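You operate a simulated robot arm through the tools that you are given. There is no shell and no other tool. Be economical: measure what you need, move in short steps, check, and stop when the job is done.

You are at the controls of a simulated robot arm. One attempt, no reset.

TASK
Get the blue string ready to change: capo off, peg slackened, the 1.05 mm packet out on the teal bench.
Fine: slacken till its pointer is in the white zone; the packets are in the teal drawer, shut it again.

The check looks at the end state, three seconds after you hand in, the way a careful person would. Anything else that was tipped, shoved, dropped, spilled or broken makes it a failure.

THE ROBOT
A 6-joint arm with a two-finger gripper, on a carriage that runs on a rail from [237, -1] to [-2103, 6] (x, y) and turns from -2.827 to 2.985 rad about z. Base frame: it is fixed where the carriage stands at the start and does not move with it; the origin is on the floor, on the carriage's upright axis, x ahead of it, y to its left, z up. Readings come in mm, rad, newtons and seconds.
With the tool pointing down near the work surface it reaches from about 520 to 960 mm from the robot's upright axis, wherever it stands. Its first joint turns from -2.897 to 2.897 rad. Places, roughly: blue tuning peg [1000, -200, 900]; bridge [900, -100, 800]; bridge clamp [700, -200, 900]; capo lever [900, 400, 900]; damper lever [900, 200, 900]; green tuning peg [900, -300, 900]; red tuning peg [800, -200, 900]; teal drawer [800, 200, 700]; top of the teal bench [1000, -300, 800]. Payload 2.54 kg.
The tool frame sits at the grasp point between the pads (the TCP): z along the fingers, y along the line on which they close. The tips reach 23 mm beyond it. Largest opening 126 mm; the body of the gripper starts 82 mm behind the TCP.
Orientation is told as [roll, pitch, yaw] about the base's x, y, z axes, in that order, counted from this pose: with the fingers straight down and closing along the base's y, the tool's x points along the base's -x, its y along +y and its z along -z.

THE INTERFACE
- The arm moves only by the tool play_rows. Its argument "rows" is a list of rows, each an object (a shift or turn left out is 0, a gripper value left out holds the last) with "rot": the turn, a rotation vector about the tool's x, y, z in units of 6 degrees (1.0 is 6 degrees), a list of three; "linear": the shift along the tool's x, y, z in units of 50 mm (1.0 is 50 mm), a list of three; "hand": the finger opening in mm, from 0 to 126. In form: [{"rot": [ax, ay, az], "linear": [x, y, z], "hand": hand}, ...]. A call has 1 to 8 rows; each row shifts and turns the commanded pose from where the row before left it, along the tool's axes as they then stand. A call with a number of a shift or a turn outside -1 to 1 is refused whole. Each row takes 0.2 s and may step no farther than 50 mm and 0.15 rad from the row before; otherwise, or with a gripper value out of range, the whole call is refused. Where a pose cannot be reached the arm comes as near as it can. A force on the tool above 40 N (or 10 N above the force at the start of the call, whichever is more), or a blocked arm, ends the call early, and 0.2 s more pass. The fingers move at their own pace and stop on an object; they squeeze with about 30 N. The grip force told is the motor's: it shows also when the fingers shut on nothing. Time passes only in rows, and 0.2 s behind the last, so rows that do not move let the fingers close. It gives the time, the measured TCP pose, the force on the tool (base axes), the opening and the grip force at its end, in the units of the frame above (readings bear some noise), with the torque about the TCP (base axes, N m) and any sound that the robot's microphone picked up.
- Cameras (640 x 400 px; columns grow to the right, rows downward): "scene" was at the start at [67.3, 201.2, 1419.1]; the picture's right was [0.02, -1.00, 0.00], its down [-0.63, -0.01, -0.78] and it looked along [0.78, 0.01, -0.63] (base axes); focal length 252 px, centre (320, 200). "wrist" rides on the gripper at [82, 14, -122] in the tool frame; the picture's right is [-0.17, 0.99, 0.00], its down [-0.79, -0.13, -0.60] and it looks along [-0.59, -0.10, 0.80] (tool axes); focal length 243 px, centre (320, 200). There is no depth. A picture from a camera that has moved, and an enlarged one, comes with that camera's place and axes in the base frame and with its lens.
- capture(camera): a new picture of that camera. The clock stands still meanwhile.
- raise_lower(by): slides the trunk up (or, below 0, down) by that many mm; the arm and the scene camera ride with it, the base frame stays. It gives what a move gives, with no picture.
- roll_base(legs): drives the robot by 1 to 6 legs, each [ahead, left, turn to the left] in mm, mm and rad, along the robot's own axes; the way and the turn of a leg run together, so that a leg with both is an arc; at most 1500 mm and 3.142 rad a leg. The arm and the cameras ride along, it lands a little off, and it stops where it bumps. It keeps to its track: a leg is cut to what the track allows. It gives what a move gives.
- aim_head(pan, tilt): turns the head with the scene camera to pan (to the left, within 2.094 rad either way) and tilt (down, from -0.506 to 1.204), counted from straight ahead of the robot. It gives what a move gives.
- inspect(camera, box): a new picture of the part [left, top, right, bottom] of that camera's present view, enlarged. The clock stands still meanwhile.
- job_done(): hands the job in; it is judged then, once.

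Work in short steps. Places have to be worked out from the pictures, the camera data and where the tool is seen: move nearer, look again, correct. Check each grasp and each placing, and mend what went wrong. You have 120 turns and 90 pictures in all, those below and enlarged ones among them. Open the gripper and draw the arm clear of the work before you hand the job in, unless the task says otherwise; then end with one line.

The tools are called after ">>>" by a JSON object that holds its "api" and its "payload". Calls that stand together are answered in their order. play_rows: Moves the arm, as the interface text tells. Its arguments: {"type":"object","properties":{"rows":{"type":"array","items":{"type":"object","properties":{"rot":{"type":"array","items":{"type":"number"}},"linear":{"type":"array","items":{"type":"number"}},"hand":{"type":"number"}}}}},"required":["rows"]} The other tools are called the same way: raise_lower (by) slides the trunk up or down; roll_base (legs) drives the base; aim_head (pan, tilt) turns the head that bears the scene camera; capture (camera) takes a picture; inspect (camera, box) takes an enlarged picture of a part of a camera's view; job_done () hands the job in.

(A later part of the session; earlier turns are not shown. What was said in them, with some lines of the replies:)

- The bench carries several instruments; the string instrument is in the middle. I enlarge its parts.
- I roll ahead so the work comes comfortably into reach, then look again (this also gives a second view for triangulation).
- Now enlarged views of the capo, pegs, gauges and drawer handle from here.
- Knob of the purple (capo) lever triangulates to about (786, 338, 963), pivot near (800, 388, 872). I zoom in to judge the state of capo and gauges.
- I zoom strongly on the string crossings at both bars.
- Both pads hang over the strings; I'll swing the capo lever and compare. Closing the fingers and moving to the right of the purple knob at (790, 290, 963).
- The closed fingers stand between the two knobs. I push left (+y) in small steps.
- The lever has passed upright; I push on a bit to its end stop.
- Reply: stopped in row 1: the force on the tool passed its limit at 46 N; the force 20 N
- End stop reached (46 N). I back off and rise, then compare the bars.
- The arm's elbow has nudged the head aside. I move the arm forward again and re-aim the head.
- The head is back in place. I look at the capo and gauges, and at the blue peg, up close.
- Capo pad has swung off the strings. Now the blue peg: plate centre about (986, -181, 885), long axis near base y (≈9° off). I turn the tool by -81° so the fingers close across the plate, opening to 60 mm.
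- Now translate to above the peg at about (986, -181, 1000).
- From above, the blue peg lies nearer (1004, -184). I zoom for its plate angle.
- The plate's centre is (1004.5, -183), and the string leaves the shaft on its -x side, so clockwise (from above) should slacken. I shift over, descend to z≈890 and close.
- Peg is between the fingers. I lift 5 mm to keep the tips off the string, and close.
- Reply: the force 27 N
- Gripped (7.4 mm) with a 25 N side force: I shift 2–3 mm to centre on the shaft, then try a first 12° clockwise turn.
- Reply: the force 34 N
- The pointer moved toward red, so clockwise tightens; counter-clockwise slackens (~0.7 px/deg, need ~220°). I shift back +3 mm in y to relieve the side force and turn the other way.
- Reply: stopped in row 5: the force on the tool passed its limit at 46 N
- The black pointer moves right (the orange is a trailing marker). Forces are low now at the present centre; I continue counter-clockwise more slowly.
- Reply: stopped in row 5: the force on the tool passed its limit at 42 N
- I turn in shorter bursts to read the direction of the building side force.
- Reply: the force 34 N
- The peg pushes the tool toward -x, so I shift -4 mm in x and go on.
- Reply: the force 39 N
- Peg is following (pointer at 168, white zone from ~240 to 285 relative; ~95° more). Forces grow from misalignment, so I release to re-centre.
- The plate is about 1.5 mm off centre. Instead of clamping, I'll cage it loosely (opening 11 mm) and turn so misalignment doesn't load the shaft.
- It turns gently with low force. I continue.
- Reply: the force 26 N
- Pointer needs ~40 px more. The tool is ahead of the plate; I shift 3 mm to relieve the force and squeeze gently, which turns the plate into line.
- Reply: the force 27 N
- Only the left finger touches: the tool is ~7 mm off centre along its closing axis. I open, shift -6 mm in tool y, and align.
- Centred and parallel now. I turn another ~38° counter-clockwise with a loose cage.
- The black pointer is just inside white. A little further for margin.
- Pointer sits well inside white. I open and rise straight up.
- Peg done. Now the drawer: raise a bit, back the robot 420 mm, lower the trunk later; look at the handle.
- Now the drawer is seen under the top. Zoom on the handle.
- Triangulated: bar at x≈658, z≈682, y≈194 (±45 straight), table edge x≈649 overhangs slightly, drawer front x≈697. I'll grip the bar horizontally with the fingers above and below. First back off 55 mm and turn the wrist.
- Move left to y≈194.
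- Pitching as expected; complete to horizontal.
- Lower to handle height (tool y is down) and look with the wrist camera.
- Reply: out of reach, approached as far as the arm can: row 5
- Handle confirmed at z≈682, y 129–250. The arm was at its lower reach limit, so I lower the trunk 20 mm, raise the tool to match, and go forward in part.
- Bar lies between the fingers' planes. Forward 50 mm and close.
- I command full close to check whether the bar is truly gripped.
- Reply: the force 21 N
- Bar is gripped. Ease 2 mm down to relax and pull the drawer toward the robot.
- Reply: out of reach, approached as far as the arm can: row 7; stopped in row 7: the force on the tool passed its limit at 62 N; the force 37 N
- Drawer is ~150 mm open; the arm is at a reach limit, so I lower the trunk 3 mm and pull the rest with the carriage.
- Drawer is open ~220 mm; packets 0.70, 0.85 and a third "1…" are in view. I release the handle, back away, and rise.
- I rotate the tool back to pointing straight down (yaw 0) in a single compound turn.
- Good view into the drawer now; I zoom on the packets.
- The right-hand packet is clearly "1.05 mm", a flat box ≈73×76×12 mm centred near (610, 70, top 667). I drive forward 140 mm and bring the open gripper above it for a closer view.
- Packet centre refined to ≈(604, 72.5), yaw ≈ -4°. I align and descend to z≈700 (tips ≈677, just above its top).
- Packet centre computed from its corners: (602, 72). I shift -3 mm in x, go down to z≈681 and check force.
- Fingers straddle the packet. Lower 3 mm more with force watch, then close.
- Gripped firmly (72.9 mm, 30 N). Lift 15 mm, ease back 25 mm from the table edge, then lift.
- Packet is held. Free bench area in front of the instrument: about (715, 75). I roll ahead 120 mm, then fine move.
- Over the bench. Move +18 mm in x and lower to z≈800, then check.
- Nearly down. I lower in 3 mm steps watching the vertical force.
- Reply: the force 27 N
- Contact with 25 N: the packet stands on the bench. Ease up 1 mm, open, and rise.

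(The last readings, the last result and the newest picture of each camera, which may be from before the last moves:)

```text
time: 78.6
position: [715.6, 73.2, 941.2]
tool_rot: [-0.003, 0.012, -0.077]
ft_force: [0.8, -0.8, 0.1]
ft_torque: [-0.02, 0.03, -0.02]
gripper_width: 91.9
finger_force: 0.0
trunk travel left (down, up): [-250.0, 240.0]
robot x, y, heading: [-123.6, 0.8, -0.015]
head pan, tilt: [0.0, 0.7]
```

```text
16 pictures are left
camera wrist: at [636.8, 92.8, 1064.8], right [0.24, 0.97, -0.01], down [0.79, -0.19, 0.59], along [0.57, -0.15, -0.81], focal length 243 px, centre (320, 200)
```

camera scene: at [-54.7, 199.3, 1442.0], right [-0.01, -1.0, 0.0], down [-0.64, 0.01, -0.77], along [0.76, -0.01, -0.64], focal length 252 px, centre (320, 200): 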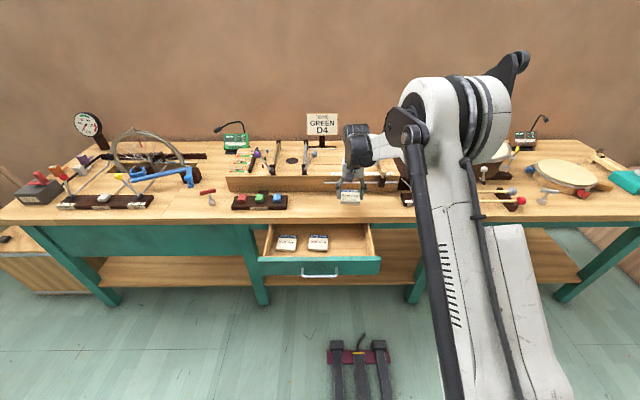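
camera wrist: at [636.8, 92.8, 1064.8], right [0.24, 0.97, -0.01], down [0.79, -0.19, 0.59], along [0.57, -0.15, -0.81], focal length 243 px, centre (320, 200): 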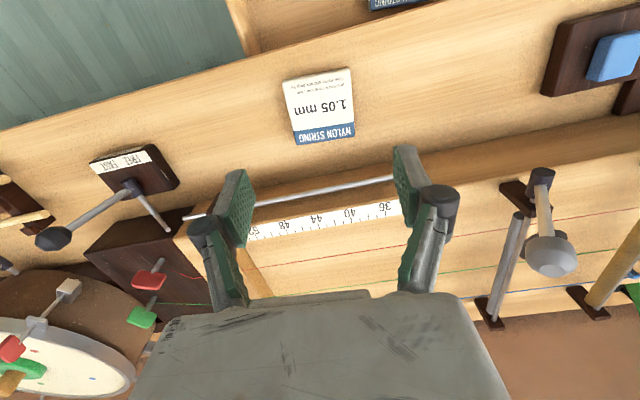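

The packet rests on the bench. Now shut the drawer: back off, pitch the tool horizontal and push the handle bar with two fingertips. First retreat the base.

>>> {"api": "roll_base", "payload": {"legs": [[-325, 0, 0]]}}

>>> {"api": "play_rows", "payload": {"rows": [{"rot": [0, 0, -0.73], "hand": 50}, {"linear": [0, 0.8, 0]}, {"linear": [0, 0.8, 0]}, {"linear": [0, 0.8, 0]}, {"rot": [0, -1, 0]}, {"rot": [0, -1, 0]}, {"rot": [0, -1, 0]}, {"rot": [0, -1, 0]}]}}

>>> {"api": "play_rows", "payload": {"rows": [{"rot": [0, -1, 0]}, {"rot": [0, -1, 0]}, {"rot": [0, -1, 0]}, {"rot": [0, -1, 0]}, {"rot": [0, -1, 0]}, {"rot": [0, -1, 0]}, {"rot": [0, -1, 0]}, {"rot": [0, -1, 0]}]}}

```text
time: 80.8
position: [390.2, 69.3, 940.3]
tool_rot: [-0.005, 0.011, -0.08]
ft_force: [0.0, -0.7, -1.0]
ft_torque: [0.0, 0.04, 0.0]
gripper_width: 91.7
finger_force: 0.1
trunk travel left (down, up): [-250.0, 240.0]
robot x, y, heading: [-447.5, 3.5, -0.019]
head pan, tilt: [0.0, 0.7]
```

```text
time: 82.6
position: [390.0, 192.3, 941.2]
tool_rot: [-0.001, -0.406, -0.004]
ft_force: [-0.1, 0.0, -0.1]
ft_torque: [0.05, 0.0, -0.01]
gripper_width: 50.4
finger_force: 0.1
trunk travel left (down, up): [-250.0, 240.0]
robot x, y, heading: [-449.3, 4.6, -0.018]
head pan, tilt: [0.0, 0.7]
```

```text
time: 84.4
position: [390.4, 191.5, 940.8]
tool_rot: [-0.009, -1.245, 0.004]
ft_force: [-0.6, 0.7, 0.2]
ft_torque: [0.0, -0.02, 0.03]
gripper_width: 50.2
finger_force: 0.1
trunk travel left (down, up): [-250.0, 240.0]
robot x, y, heading: [-448.4, 3.0, -0.016]
head pan, tilt: [0.0, 0.7]
```

Finish the pitch and lower the trunk in front of the handle.

>>> {"api": "play_rows", "payload": {"rows": [{"rot": [0, -1, 0]}, {"rot": [0, -1, 0]}, {"rot": [0, -1, 0]}]}}

>>> {"api": "raise_lower", "payload": {"by": -250}}

>>> {"api": "capture", "payload": {"camera": "wrist"}}

```text
time: 85.2
position: [390.5, 190.5, 940.9]
tool_rot: [-0.203, -1.56, 0.199]
ft_force: [-0.3, -0.1, 0.7]
ft_torque: [-0.01, 0.0, 0.0]
gripper_width: 50.0
finger_force: 0.1
trunk travel left (down, up): [-250.0, 240.0]
robot x, y, heading: [-449.3, -0.2, -0.016]
head pan, tilt: [0.0, 0.7]
```

```text
time: 87.8
position: [390.0, 189.0, 691.2]
tool_rot: [-0.183, -1.557, 0.179]
ft_force: [0.0, -0.5, 0.1]
ft_torque: [0.02, 0.01, 0.0]
gripper_width: 49.8
finger_force: 0.2
trunk travel left (down, up): [0.0, 490.0]
robot x, y, heading: [-448.0, -0.8, -0.022]
head pan, tilt: [0.0, 0.7]
```

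```text
15 pictures are left
camera wrist: at [268.4, 204.7, 611.2], right [0.01, 0.99, 0.16], down [-0.59, -0.13, 0.8], along [0.81, -0.1, 0.58], focal length 243 px, centre (320, 200)
```

wrist: 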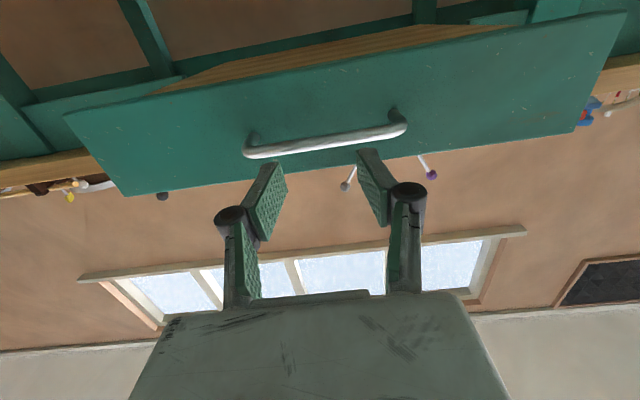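

Bar seen at z≈680, TCP at 691: lower 10 mm, then push by driving ahead 110 mm and check.

>>> {"api": "play_rows", "payload": {"rows": [{"linear": [0.2, 0, 0]}, {}]}}

>>> {"api": "roll_base", "payload": {"legs": [[110, 0, 0]]}}

>>> {"api": "capture", "payload": {"camera": "wrist"}}

```text
time: 88.4
position: [389.6, 191.0, 680.5]
tool_rot: [-0.18, -1.559, 0.175]
ft_force: [-0.1, 0.7, 0.3]
ft_torque: [0.0, -0.01, 0.0]
gripper_width: 50.0
finger_force: 0.1
trunk travel left (down, up): [0.0, 490.0]
robot x, y, heading: [-448.6, -0.9, -0.019]
head pan, tilt: [0.0, 0.7]
```

```text
time: 89.6
position: [499.0, 189.2, 681.0]
tool_rot: [-0.18, -1.559, 0.173]
ft_force: [0.1, 0.1, 0.5]
ft_torque: [-0.01, 0.0, 0.0]
gripper_width: 50.1
finger_force: 0.0
trunk travel left (down, up): [0.0, 490.0]
robot x, y, heading: [-340.1, -1.9, -0.019]
head pan, tilt: [0.0, 0.7]
```

```text
14 pictures are left
camera wrist: at [376.8, 203.1, 600.9], right [0.01, 0.99, 0.16], down [-0.59, -0.13, 0.8], along [0.81, -0.1, 0.58], focal length 243 px, centre (320, 200)
```

wrist: 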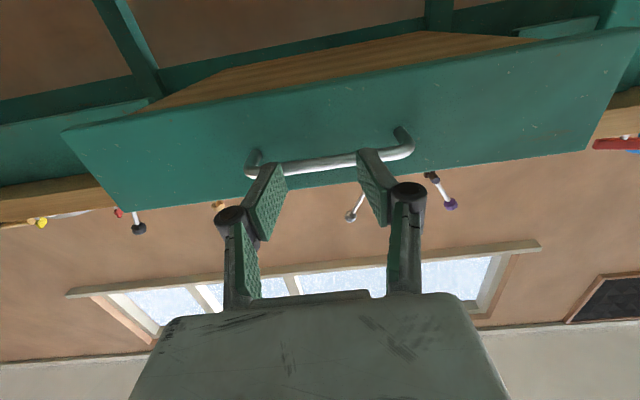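

The bar sits at the fingertips and the drawer is sliding in. Continue 95 mm.

>>> {"api": "roll_base", "payload": {"legs": [[95, 0, 0]]}}

>>> {"api": "play_rows", "payload": {"rows": [{"linear": [0, 0, 0.3]}, {"linear": [0, 0, 0.3]}, {}]}}

>>> {"api": "capture", "payload": {"camera": "wrist"}}

```text
time: 90.7
position: [593.8, 189.2, 681.2]
tool_rot: [-0.183, -1.558, 0.177]
ft_force: [0.1, -1.0, -0.9]
ft_torque: [0.03, -0.02, 0.02]
gripper_width: 50.2
finger_force: 0.0
trunk travel left (down, up): [0.0, 490.0]
robot x, y, heading: [-245.9, 1.8, -0.021]
head pan, tilt: [0.0, 0.7]
```

```text
time: 91.5
position: [623.8, 189.5, 680.9]
tool_rot: [-0.182, -1.557, 0.178]
ft_force: [-0.4, 0.3, 0.5]
ft_torque: [0.03, 0.0, 0.01]
gripper_width: 50.0
finger_force: 0.1
trunk travel left (down, up): [0.0, 490.0]
robot x, y, heading: [-242.1, 1.9, -0.018]
head pan, tilt: [0.0, 0.7]
```

```text
13 pictures are left
camera wrist: at [502.6, 202.8, 601.1], right [0.01, 0.99, 0.16], down [-0.59, -0.13, 0.8], along [0.81, -0.1, 0.58], focal length 243 px, centre (320, 200)
```

wrist: 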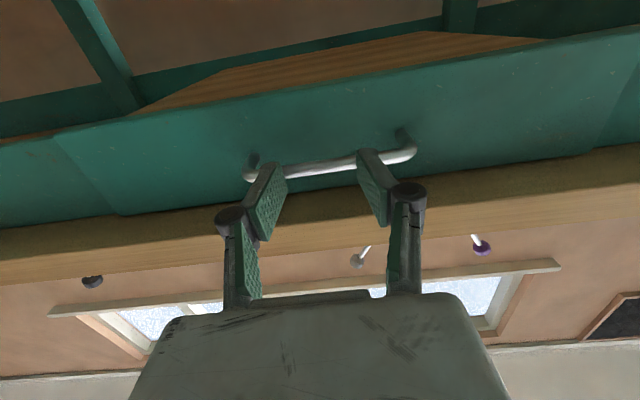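

Almost shut. Push on in 5 mm steps until the force rises.

>>> {"api": "play_rows", "payload": {"rows": [{"linear": [0, 0, 0.1]}, {"linear": [0, 0, 0.1]}, {"linear": [0, 0, 0.1]}, {"linear": [0, 0, 0.1]}, {"linear": [0, 0, 0.1]}]}}

>>> {"api": "capture", "payload": {"camera": "wrist"}}

```text
time: 92.2
position: [631.9, 190.0, 679.9]
tool_rot: [-0.161, -1.557, 0.158]
ft_force: [-13.3, 3.7, 0.1]
ft_torque: [0.02, -0.01, 0.77]
gripper_width: 3.7
finger_force: 1.9
trunk travel left (down, up): [0.0, 490.0]
robot x, y, heading: [-244.1, 0.1, -0.018]
head pan, tilt: [0.0, 0.7]
stopped in row 3: the force on the tool passed its limit at 51 N (the readings are from after the stop); the commanded pose is now the measured one
```

```text
12 pictures are left
camera wrist: at [509.6, 205.4, 600.8], right [0.0, 0.99, 0.16], down [-0.59, -0.13, 0.8], along [0.81, -0.1, 0.58], focal length 243 px, centre (320, 200)
```

wrist: 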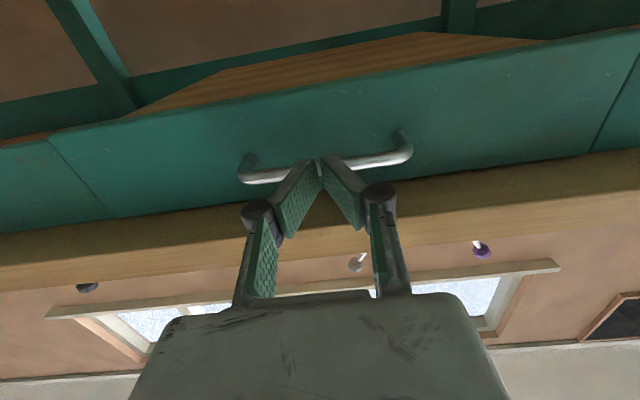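

End stop reached; the drawer front is flush with the neighbouring panels. I back away, raise, and verify everything.

>>> {"api": "roll_base", "payload": {"legs": [[-250, 0, 0]]}}

>>> {"api": "raise_lower", "payload": {"by": 250}}

>>> {"api": "capture", "payload": {"camera": "scene"}}

```text
time: 94.0
position: [382.4, 190.6, 680.5]
tool_rot: [-0.141, -1.556, 0.136]
ft_force: [1.1, 0.1, 0.8]
ft_torque: [0.0, -0.01, 0.03]
gripper_width: 50.1
finger_force: 0.0
trunk travel left (down, up): [0.0, 490.0]
robot x, y, heading: [-490.3, -0.2, -0.019]
head pan, tilt: [0.0, 0.7]
```

```text
time: 96.6
position: [382.5, 190.7, 930.5]
tool_rot: [-0.143, -1.557, 0.139]
ft_force: [-0.1, 0.6, 0.4]
ft_torque: [0.0, 0.0, -0.01]
gripper_width: 50.2
finger_force: 0.0
trunk travel left (down, up): [-250.0, 240.0]
robot x, y, heading: [-495.3, -0.9, -0.016]
head pan, tilt: [0.0, 0.7]
```

```text
11 pictures are left
camera scene: at [-425.6, 200.1, 1441.9], right [-0.02, -1.0, 0.0], down [-0.64, 0.01, -0.76], along [0.76, -0.01, -0.64], focal length 252 px, centre (320, 200)
```

scene: 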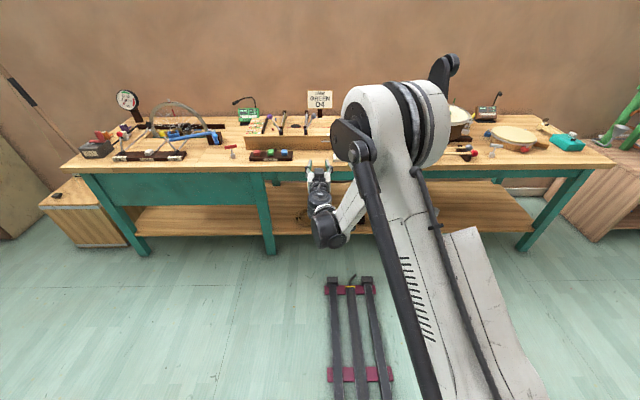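

The arm hides part of the view; I turn the carriage right and pan the head back to see the bench.

>>> {"api": "roll_base", "payload": {"legs": [[0, 0, -0.7]]}}

>>> {"api": "aim_head", "payload": {"pan": 0.72, "tilt": 0.6}}

>>> {"api": "capture", "payload": {"camera": "scene"}}

```text
time: 98.8
position: [301.8, -408.8, 930.8]
tool_rot: [-0.145, -1.556, -0.546]
ft_force: [0.5, 0.2, 0.9]
ft_torque: [-0.02, -0.01, 0.01]
gripper_width: 49.9
finger_force: 0.0
trunk travel left (down, up): [-250.0, 240.0]
robot x, y, heading: [-497.7, -1.7, -0.703]
head pan, tilt: [0.0, 0.7]
```

```text
time: 99.9
position: [303.8, -409.2, 929.9]
tool_rot: [-0.14, -1.557, -0.552]
ft_force: [-0.3, 0.6, 0.9]
ft_torque: [-0.02, 0.05, -0.01]
gripper_width: 50.0
finger_force: 0.0
trunk travel left (down, up): [-250.0, 240.0]
robot x, y, heading: [-494.4, 1.0, -0.706]
head pan, tilt: [0.721, 0.6]
```

```text
10 pictures are left
camera scene: at [-291.5, 168.0, 1450.6], right [0.02, -1.0, 0.0], down [-0.56, -0.01, -0.83], along [0.82, 0.01, -0.57], focal length 252 px, centre (320, 200)
```

scene: 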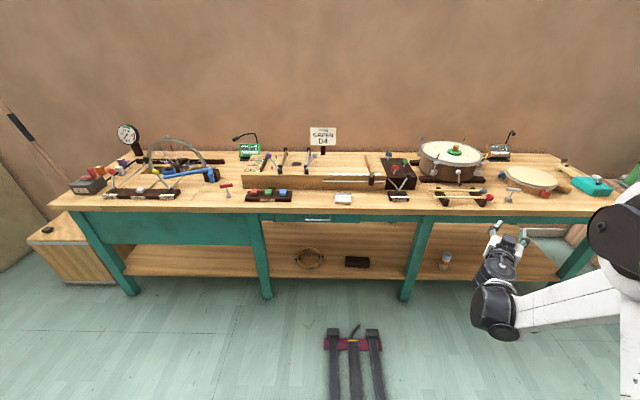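

Clear view. I check the drawer/packet, the gauges and the pegs/levers enlarged.

>>> {"api": "inspect", "payload": {"camera": "scene", "box": [270, 185, 382, 255]}}

>>> {"api": "inspect", "payload": {"camera": "scene", "box": [236, 144, 284, 174]}}

>>> {"api": "inspect", "payload": {"camera": "scene", "box": [240, 140, 416, 250]}}

```text
5.71 times, centred on (326, 220) of scene
camera zoom: at [-291.5, 168.0, 1450.6], right [0.02, -1.0, 0.0], down [-0.56, -0.01, -0.83], along [0.82, 0.01, -0.57], focal length 1439 px, centre (286, 86)
```

zoom: 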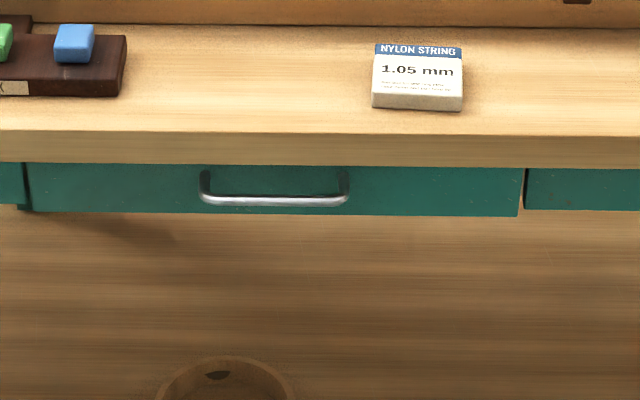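

```text
13.33 times, centred on (260, 159) of scene
camera zoom: at [-291.5, 168.0, 1450.6], right [0.02, -1.0, 0.0], down [-0.56, -0.01, -0.83], along [0.82, 0.01, -0.57], focal length 3358 px, centre (1120, 747)
```

zoom: 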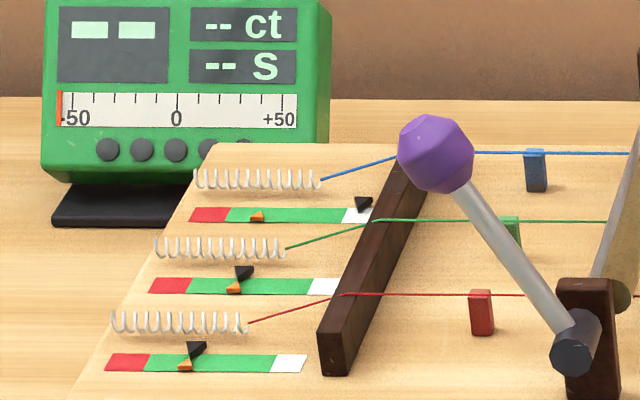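

```text
3.64 times, centred on (328, 195) of scene
camera zoom: at [-291.5, 168.0, 1450.6], right [0.02, -1.0, 0.0], down [-0.56, -0.01, -0.83], along [0.82, 0.01, -0.57], focal length 916 px, centre (291, 218)
```

zoom: 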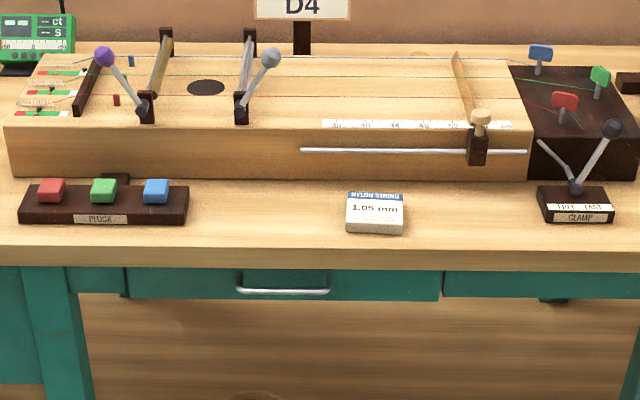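

All checks are good: the capo lever is over, the blue pointer is in white, the 1.05 mm packet is on the bench, the drawer is shut, and the arm is clear and open. Handing in.

>>> {"api": "job_done", "payload": {}}

```text
The job is handed in.
```

The blue string is ready to change: the capo is off, the blue peg is slackened with its pointer in the white zone, the 1.05 mm packet is out on the teal bench, and the teal drawer is shut again. My first turn of the peg went about 12° the wrong way and tightened the string a little (it stayed out of the red) before I reversed it.
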